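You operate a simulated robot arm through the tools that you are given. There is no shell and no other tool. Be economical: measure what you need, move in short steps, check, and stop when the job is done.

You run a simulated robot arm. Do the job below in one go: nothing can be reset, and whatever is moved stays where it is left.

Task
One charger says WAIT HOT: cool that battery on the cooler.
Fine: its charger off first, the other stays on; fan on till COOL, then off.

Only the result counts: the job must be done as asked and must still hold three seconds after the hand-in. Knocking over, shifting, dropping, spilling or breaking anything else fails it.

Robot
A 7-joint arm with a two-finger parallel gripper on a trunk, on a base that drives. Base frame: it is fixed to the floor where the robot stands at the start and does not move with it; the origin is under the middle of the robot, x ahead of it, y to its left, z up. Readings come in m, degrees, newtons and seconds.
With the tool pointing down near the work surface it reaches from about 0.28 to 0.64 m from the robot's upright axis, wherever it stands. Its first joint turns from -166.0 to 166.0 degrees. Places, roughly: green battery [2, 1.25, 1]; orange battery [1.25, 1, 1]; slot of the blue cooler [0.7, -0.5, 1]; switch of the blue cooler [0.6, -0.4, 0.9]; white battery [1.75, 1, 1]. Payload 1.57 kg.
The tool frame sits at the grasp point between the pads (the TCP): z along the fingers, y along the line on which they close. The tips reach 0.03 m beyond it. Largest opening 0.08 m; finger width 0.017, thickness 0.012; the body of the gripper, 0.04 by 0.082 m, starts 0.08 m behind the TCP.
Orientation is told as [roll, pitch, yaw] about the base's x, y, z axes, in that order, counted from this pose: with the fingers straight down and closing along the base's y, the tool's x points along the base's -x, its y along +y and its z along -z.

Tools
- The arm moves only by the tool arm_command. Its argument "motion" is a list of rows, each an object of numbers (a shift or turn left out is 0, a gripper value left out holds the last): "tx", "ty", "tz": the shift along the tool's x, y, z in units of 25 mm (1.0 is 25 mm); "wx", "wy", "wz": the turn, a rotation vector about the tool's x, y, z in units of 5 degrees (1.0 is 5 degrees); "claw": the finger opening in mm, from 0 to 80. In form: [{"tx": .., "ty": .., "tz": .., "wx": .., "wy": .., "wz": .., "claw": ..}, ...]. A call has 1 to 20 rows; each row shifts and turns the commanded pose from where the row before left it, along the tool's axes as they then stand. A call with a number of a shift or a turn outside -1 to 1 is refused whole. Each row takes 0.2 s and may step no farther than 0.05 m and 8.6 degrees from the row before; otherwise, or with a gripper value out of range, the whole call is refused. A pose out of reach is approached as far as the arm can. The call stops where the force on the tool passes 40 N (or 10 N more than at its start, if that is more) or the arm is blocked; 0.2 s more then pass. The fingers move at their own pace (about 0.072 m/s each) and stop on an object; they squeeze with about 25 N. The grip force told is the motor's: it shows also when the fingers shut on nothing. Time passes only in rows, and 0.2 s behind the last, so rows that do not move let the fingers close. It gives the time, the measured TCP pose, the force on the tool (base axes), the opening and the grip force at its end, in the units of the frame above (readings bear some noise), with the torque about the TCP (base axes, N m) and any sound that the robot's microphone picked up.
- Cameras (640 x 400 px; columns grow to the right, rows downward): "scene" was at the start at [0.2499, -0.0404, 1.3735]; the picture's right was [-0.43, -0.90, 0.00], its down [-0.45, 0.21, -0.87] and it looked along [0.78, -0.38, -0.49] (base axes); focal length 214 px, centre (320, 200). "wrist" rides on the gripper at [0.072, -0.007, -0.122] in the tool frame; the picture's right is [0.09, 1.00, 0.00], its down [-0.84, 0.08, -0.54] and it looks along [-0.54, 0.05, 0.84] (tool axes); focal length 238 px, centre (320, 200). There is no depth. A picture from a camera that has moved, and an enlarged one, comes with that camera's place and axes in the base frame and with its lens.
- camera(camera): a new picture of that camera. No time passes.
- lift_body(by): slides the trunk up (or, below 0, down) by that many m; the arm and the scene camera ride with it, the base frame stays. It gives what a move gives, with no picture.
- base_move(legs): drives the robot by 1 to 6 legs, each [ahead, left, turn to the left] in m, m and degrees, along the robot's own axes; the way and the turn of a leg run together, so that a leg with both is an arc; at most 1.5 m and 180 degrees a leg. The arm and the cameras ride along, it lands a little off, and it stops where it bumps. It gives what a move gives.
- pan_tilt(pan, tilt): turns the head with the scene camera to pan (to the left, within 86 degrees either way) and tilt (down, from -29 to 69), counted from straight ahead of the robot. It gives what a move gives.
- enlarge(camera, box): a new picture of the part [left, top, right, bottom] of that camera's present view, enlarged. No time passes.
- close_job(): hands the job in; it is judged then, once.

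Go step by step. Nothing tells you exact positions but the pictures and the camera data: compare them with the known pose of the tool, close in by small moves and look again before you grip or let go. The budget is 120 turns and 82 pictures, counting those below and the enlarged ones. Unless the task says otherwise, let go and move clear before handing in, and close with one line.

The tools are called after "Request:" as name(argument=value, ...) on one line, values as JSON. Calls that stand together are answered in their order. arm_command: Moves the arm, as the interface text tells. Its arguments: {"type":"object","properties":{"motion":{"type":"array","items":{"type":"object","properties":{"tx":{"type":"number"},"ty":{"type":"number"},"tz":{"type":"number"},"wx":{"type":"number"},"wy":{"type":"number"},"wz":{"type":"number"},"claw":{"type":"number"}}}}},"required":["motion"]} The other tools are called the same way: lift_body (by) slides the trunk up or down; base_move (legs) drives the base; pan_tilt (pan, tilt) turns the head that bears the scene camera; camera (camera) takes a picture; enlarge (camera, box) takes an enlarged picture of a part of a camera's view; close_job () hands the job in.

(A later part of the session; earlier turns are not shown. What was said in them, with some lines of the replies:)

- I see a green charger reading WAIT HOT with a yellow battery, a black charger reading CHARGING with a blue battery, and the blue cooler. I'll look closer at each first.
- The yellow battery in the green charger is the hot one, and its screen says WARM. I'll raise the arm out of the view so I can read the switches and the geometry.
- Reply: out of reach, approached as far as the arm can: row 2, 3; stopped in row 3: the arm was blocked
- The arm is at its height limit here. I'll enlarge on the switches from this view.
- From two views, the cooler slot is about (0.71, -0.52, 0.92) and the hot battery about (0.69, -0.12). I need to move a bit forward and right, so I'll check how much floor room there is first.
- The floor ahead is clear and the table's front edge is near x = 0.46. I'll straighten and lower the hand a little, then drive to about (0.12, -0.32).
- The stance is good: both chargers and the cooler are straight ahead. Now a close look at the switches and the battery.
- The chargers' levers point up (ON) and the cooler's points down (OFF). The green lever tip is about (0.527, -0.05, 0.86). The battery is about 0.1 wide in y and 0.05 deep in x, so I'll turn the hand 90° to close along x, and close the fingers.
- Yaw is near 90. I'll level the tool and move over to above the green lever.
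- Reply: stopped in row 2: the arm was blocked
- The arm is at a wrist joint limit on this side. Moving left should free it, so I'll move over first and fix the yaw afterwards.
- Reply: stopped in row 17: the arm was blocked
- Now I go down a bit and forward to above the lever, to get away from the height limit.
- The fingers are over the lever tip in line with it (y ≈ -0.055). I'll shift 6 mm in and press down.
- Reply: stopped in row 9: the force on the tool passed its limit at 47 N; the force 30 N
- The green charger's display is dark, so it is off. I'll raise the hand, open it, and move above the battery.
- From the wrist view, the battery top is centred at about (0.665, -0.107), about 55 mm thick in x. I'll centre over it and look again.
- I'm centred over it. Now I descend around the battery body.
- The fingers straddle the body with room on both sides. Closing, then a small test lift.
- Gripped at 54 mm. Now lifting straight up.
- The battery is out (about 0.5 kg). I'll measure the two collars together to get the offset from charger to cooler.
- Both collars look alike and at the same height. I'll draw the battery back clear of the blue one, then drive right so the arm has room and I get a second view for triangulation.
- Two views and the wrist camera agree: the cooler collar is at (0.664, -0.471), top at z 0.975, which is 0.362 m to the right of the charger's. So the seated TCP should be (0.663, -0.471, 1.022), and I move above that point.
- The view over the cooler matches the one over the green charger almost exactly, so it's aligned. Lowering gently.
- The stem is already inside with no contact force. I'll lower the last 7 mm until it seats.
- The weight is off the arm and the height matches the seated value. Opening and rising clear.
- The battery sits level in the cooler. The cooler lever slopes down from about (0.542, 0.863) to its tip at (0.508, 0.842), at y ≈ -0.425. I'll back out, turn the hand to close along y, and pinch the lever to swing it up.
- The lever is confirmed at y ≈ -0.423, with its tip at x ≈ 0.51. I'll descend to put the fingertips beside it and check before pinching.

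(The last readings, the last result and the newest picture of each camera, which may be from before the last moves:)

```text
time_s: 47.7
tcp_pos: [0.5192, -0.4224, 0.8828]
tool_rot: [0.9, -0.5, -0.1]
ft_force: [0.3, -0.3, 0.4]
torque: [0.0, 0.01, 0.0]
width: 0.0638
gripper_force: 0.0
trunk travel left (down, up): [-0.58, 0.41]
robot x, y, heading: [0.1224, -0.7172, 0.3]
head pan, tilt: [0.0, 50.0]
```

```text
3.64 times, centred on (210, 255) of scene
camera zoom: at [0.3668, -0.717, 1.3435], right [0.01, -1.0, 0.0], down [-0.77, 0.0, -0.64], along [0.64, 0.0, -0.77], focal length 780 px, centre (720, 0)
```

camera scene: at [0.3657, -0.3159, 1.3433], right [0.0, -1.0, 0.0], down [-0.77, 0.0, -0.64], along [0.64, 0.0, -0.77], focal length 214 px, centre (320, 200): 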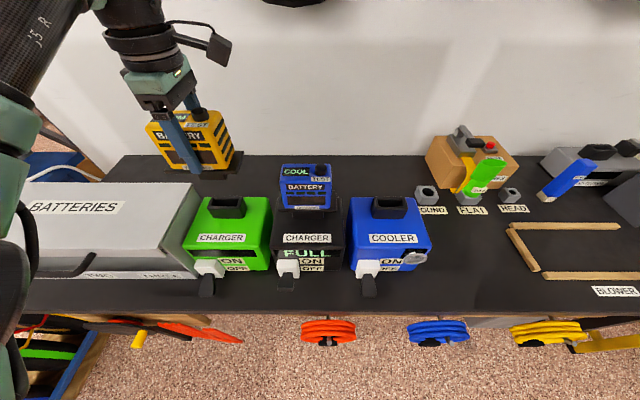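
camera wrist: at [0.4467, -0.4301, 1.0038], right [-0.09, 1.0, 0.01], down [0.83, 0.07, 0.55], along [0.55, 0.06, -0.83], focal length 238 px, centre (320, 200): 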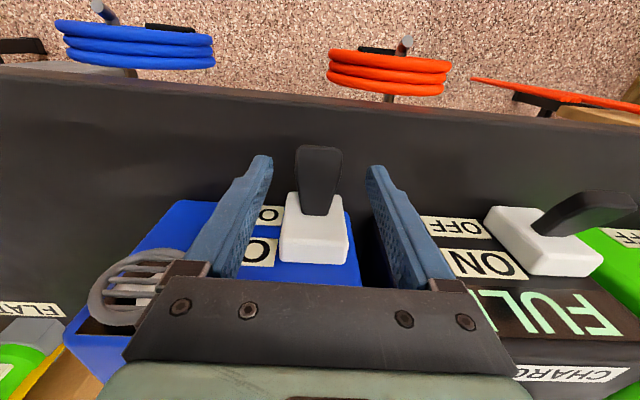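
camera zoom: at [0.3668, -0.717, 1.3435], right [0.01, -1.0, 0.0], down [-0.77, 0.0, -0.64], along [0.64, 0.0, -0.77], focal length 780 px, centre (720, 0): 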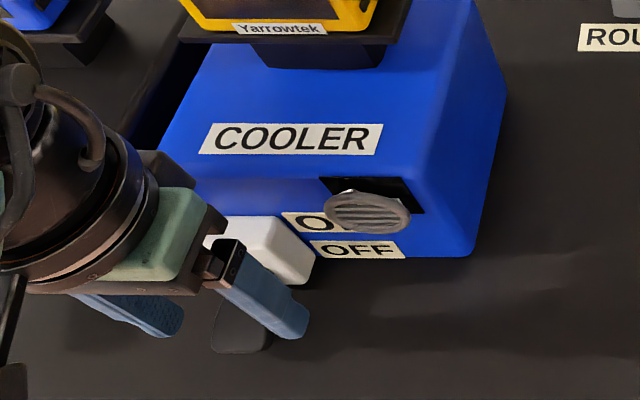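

The fingers straddle the lever evenly. I'll lower 10 mm more and close on it.

Request:
arm_command(motion=[{"tz": 0.2}, {"tz": 0.2}, {"claw": 15}, {}, {}, {}])

Request:
camera(camera="wrist")

```text
time_s: 49.1
tcp_pos: [0.5197, -0.4226, 0.8732]
tool_rot: [0.8, -0.5, -0.1]
ft_force: [-1.0, -4.9, 0.7]
torque: [-0.54, 0.04, -0.13]
width: 0.0339
gripper_force: 42.0
trunk travel left (down, up): [-0.58, 0.41]
robot x, y, heading: [0.1236, -0.7188, 0.3]
head pan, tilt: [0.0, 50.0]
```

```text
41 pictures are left
camera wrist: at [0.4464, -0.4307, 0.9934], right [-0.09, 1.0, 0.01], down [0.83, 0.07, 0.55], along [0.55, 0.06, -0.83], focal length 238 px, centre (320, 200)
```

wrist: 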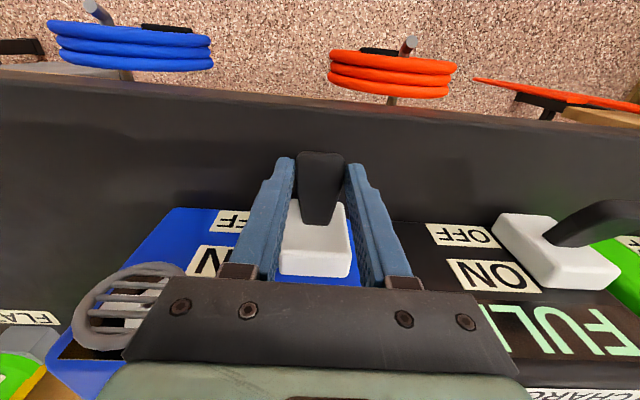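

The lever is pinched at 34 mm. Now I swing it up along its arc.

Request:
arm_command(motion=[{"ty": -0.08}, {"tz": -0.3, "tx": 0.12}, {"tz": -0.3, "tx": 0.1}, {"tz": -0.3, "tx": 0.06}, {"tz": -0.3, "tx": 0}, {"tz": -0.3, "tx": -0.06}, {"tz": -0.3, "tx": -0.1}, {"tz": -0.3, "tx": -0.12}, {}])

Request:
camera(camera="wrist")

Request:
enlarge(camera="scene", box=[100, 130, 320, 300])

```text
time_s: 51.1
tcp_pos: [0.5211, -0.4243, 0.9251]
tool_rot: [0.9, -0.6, 0.0]
ft_force: [-0.8, 0.2, 0.1]
torque: [0.03, 0.0, 0.0]
width: 0.015
gripper_force: 0.1
trunk travel left (down, up): [-0.58, 0.41]
robot x, y, heading: [0.1227, -0.7177, 0.1]
head pan, tilt: [0.0, 50.0]
```

```text
40 pictures are left
camera wrist: at [0.4472, -0.433, 1.0463], right [-0.09, 1.0, 0.01], down [0.83, 0.07, 0.55], along [0.55, 0.06, -0.83], focal length 238 px, centre (320, 200)
```

wrist: 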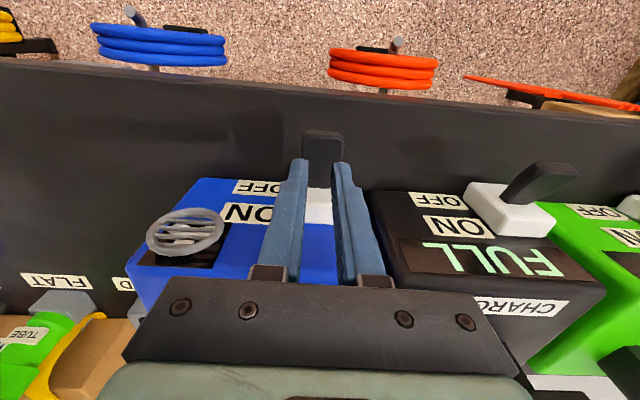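

```text
2.35 times, centred on (210, 215) of scene
camera zoom: at [0.367, -0.7168, 1.3434], right [0.01, -1.0, 0.0], down [-0.77, 0.0, -0.64], along [0.64, 0.0, -0.77], focal length 505 px, centre (579, 165)
```

zoom: 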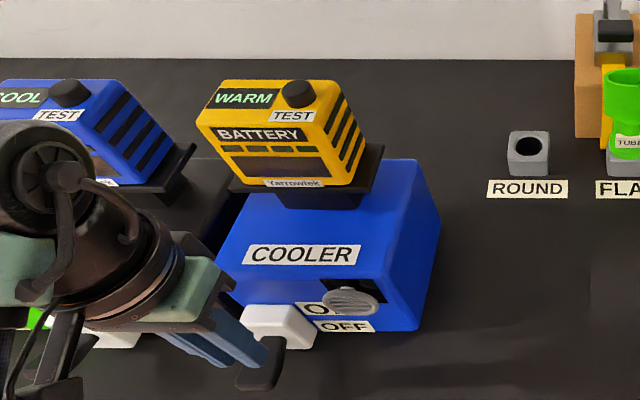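

The fingers slipped off. I'll raise the hand and see whether the lever moved.

Request:
arm_command(motion=[{"tz": -1, "claw": 64}, {"tz": -1}, {"tz": -1}, {"tz": -1}, {}])

Request:
enlarge(camera="scene", box=[100, 180, 280, 310])

Request:
enlarge(camera="wrist", box=[200, 80, 520, 280])

```text
time_s: 52.3
tcp_pos: [0.5176, -0.4249, 1.024]
tool_rot: [0.7, -0.4, 0.0]
ft_force: [-0.3, -1.1, 0.3]
torque: [0.0, 0.02, -0.02]
width: 0.0639
gripper_force: 0.1
trunk travel left (down, up): [-0.58, 0.41]
robot x, y, heading: [0.1222, -0.7156, 0.1]
head pan, tilt: [0.0, 50.0]
```

```text
3.08 times, centred on (190, 245) of scene
camera zoom: at [0.3669, -0.7169, 1.3434], right [0.01, -1.0, 0.0], down [-0.77, 0.0, -0.64], along [0.64, 0.0, -0.77], focal length 660 px, centre (720, 62)
```

zoom: 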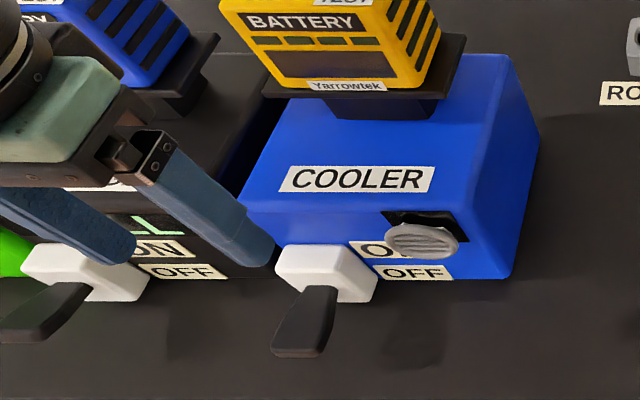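

```text
2.00 times, centred on (360, 180) of wrist
camera zoom: at [0.4467, -0.4332, 1.1458], right [-0.09, 1.0, 0.01], down [0.83, 0.07, 0.55], along [0.55, 0.06, -0.83], focal length 477 px, centre (240, 240)
```

zoom: 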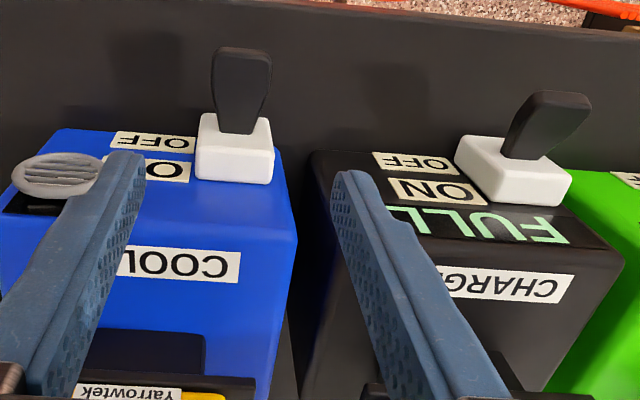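

The lever moved up only partway (tip from z ≈ 0.842 to ≈ 0.86). I'll pinch again with a deeper overlap and continue.

Request:
arm_command(motion=[{"tz": 1}, {"tz": 1}, {"tz": 1}, {"tz": 1}, {"tz": 1}, {"tz": 1}, {"tz": 0.2}, {"claw": 15}, {}, {}, {}])

Request:
camera(camera="wrist")

```text
time_s: 54.7
tcp_pos: [0.5191, -0.4229, 0.8698]
tool_rot: [1.0, -0.5, 0.1]
ft_force: [2.3, 6.3, 0.5]
torque: [-0.16, -0.01, -0.07]
width: 0.0339
gripper_force: 41.5
trunk travel left (down, up): [-0.58, 0.41]
robot x, y, heading: [0.1232, -0.7157, 0.4]
head pan, tilt: [0.0, 50.0]
```

```text
36 pictures are left
camera wrist: at [0.4464, -0.4308, 0.9907], right [-0.09, 1.0, 0.01], down [0.83, 0.07, 0.55], along [0.55, 0.06, -0.83], focal length 238 px, centre (320, 200)
```

wrist: 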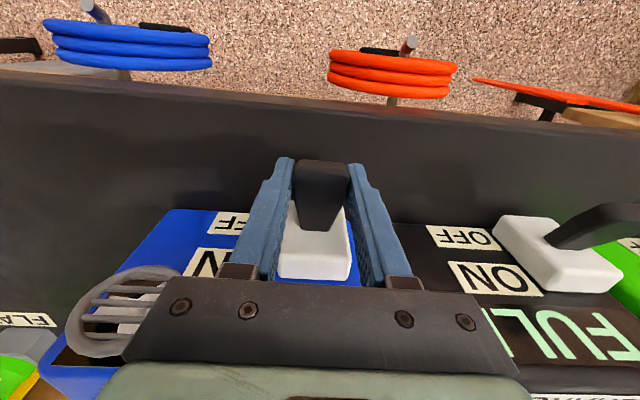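

Request:
arm_command(motion=[{"tz": -0.2}, {"tz": -0.2}, {"tz": -0.2, "tx": -0.05}, {"tz": -0.2, "tx": -0.06}, {"tz": -0.2, "tx": -0.08}, {"tz": -0.2, "tx": -0.1}, {}])

Request:
camera(camera="wrist")

```text
time_s: 56.3
tcp_pos: [0.5262, -0.4226, 0.8974]
tool_rot: [0.6, -0.2, 0.1]
ft_force: [-16.0, 9.8, -34.1]
torque: [-0.52, 0.21, -0.18]
width: 0.0344
gripper_force: 41.4
trunk travel left (down, up): [-0.58, 0.41]
robot x, y, heading: [0.1191, -0.7165, 0.4]
head pan, tilt: [0.0, 50.0]
```

```text
35 pictures are left
camera wrist: at [0.4539, -0.4301, 1.0189], right [-0.09, 1.0, 0.01], down [0.84, 0.07, 0.54], along [0.54, 0.06, -0.84], focal length 238 px, centre (320, 200)
```

wrist: 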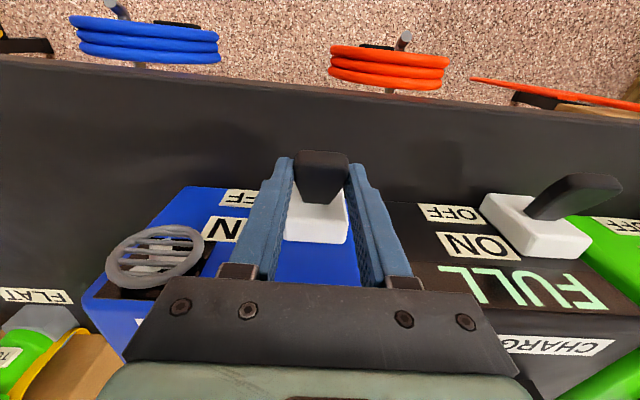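

The lever came up and the force suggests it reached its stop. I'll release and look at the lever, the vent and the screen.

Request:
arm_command(motion=[{"claw": 70}, {}, {"tz": -1}, {"tz": -1}, {"tz": -1}, {"tz": -1}, {}])

Request:
enlarge(camera="scene", box=[100, 150, 320, 300])

Request:
enlarge(camera="wrist", box=[200, 80, 520, 280])

```text
time_s: 57.9
tcp_pos: [0.5238, -0.4241, 1.0017]
tool_rot: [0.9, -0.5, -0.1]
ft_force: [0.0, 0.3, 0.3]
torque: [-0.01, 0.02, 0.0]
width: 0.0699
gripper_force: 0.1
trunk travel left (down, up): [-0.58, 0.41]
robot x, y, heading: [0.1216, -0.7156, 0.1]
head pan, tilt: [0.0, 50.0]
```

```text
2.67 times, centred on (210, 225) of scene
camera zoom: at [0.3669, -0.7169, 1.3434], right [0.01, -1.0, 0.0], down [-0.77, 0.0, -0.64], along [0.64, 0.0, -0.77], focal length 572 px, centre (613, 133)
```

zoom: 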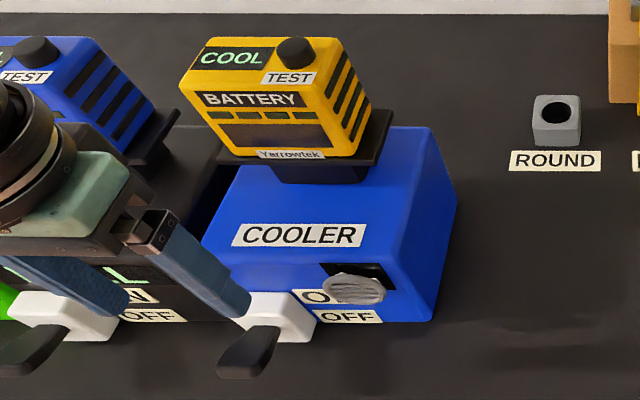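

```text
2.00 times, centred on (360, 180) of wrist
camera zoom: at [0.4517, -0.4323, 1.1227], right [-0.09, 1.0, 0.01], down [0.83, 0.07, 0.55], along [0.55, 0.06, -0.83], focal length 477 px, centre (240, 240)
```

zoom: 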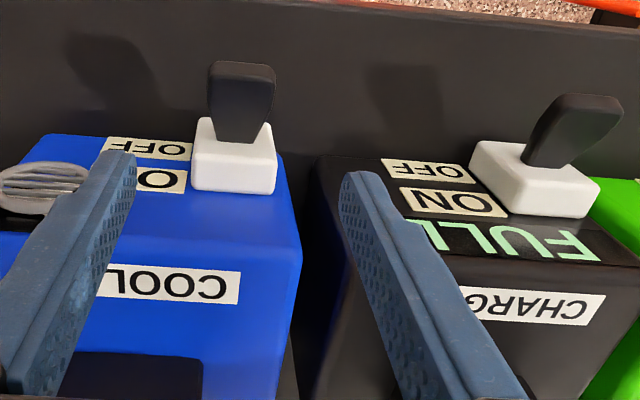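

The screen already reads COOL and the lever is up. Now fan off: close the fingers and press the lever down.

Request:
arm_command(motion=[{"claw": 0}, {}, {}, {"tz": 1}, {"tz": 1}, {"tz": 0.6}, {"tz": 0.4}, {"tz": 0.4}, {"tz": 0.4}, {"tz": 0.4}, {"tz": 0.4}, {"tz": 0.3}])

Request:
arm_command(motion=[{"tz": -1}, {"tz": -1}, {"tz": -1}, {"tz": -1}, {"tz": -1}, {"tz": -1}, {"tx": 1}, {"tx": 1}, {}])

Request:
enlarge(camera="scene", box=[100, 150, 320, 300])

Request:
enlarge(camera="wrist", box=[200, 80, 520, 280])

```text
time_s: 60.5
tcp_pos: [0.5271, -0.423, 0.8882]
tool_rot: [1.1, -1.2, -0.4]
ft_force: [-12.7, -10.6, 24.1]
torque: [-0.44, 0.18, 0.02]
width: 0.0
gripper_force: 21.5
trunk travel left (down, up): [-0.58, 0.41]
robot x, y, heading: [0.121, -0.7171, 0.5]
head pan, tilt: [0.0, 50.0]
stopped in row 12: the force on the tool passed its limit at 45 N (the readings are from after the stop); the commanded pose is now the measured one
```

```text
time_s: 62.5
tcp_pos: [0.4752, -0.4247, 1.0326]
tool_rot: [1.1, -1.2, -0.2]
ft_force: [0.8, -0.6, -0.5]
torque: [-0.01, 0.02, 0.01]
width: 0.0001
gripper_force: 21.2
trunk travel left (down, up): [-0.58, 0.41]
robot x, y, heading: [0.116, -0.715, 0.2]
head pan, tilt: [0.0, 50.0]
```

```text
2.67 times, centred on (210, 225) of scene
camera zoom: at [0.3669, -0.7171, 1.3434], right [0.01, -1.0, 0.0], down [-0.77, 0.0, -0.64], along [0.64, 0.0, -0.77], focal length 572 px, centre (613, 133)
```

zoom: 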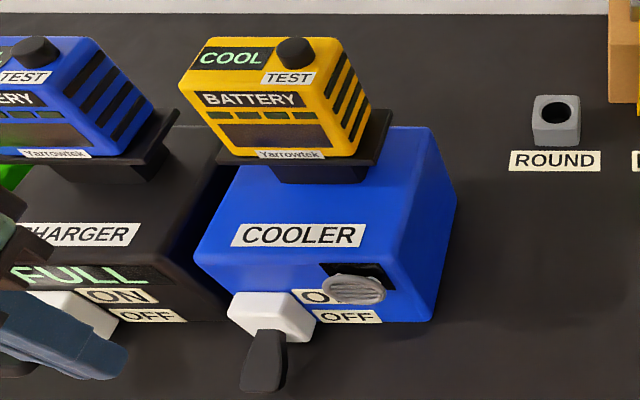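

```text
2.00 times, centred on (360, 180) of wrist
camera zoom: at [0.4017, -0.4331, 1.1534], right [-0.09, 1.0, 0.02], down [0.83, 0.06, 0.56], along [0.56, 0.06, -0.83], focal length 477 px, centre (240, 240)
```

zoom: 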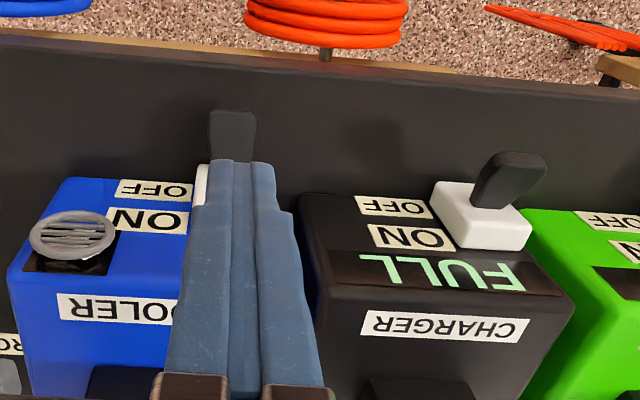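

The cooler lever is back at its original OFF position and the battery reads COOL. I'll back off a little, wait, and do a final check of everything.

Request:
arm_command(motion=[{"tz": -1}, {"tx": 1}, {}, {}, {}, {}, {}, {}, {}, {}])

Request:
pan_tilt(pan=30, tilt=45)

Request:
camera(camera="scene")

Request:
camera(camera="wrist")

```text
time_s: 64.7
tcp_pos: [0.4491, -0.4269, 1.0583]
tool_rot: [1.2, -1.2, -0.2]
ft_force: [-0.8, 0.1, 0.8]
torque: [0.01, 0.02, 0.02]
width: 0.0001
gripper_force: 21.2
trunk travel left (down, up): [-0.58, 0.41]
robot x, y, heading: [0.1211, -0.7145, 0.2]
head pan, tilt: [0.0, 50.0]
```

```text
time_s: 65.7
tcp_pos: [0.4491, -0.4255, 1.0588]
tool_rot: [1.2, -1.2, -0.3]
ft_force: [0.3, -1.2, 0.2]
torque: [-0.01, -0.01, 0.02]
width: 0.0001
gripper_force: 21.4
trunk travel left (down, up): [-0.58, 0.41]
robot x, y, heading: [0.1205, -0.7159, 0.4]
head pan, tilt: [30.0, 45.0]
```

```text
30 pictures are left
camera scene: at [0.36, -0.6766, 1.3504], right [0.5, -0.86, 0.0], down [-0.61, -0.36, -0.71], along [0.61, 0.36, -0.71], focal length 214 px, centre (320, 200)
```

scene: 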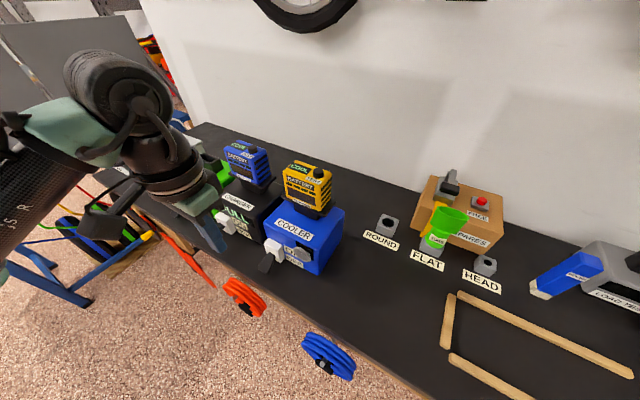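

```text
29 pictures are left
camera wrist: at [0.3755, -0.434, 1.178], right [-0.09, 1.0, 0.02], down [0.83, 0.06, 0.56], along [0.56, 0.07, -0.83], focal length 238 px, centre (320, 200)
```

wrist: 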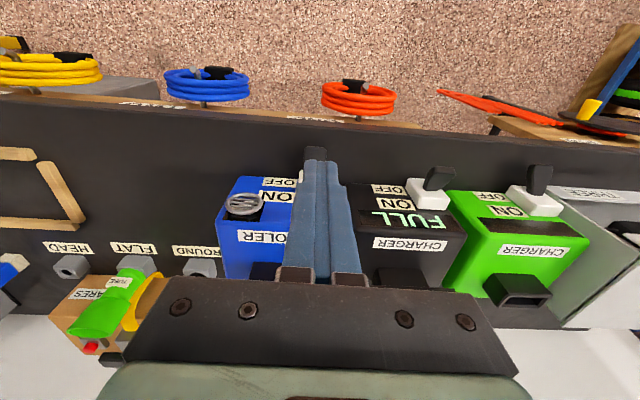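

The green charger is off, the black one is still on (FULL), the yellow battery sits in the cooler reading COOL, and the cooler lever is at OFF. The hand is clear, so I'm handing in.

Request:
close_job()

```text
The job is handed in.
```

The job is handed in: the hot battery now sits in the cooler reading COOL, its charger is off, the other charger is still on, and the fan is switched back off.
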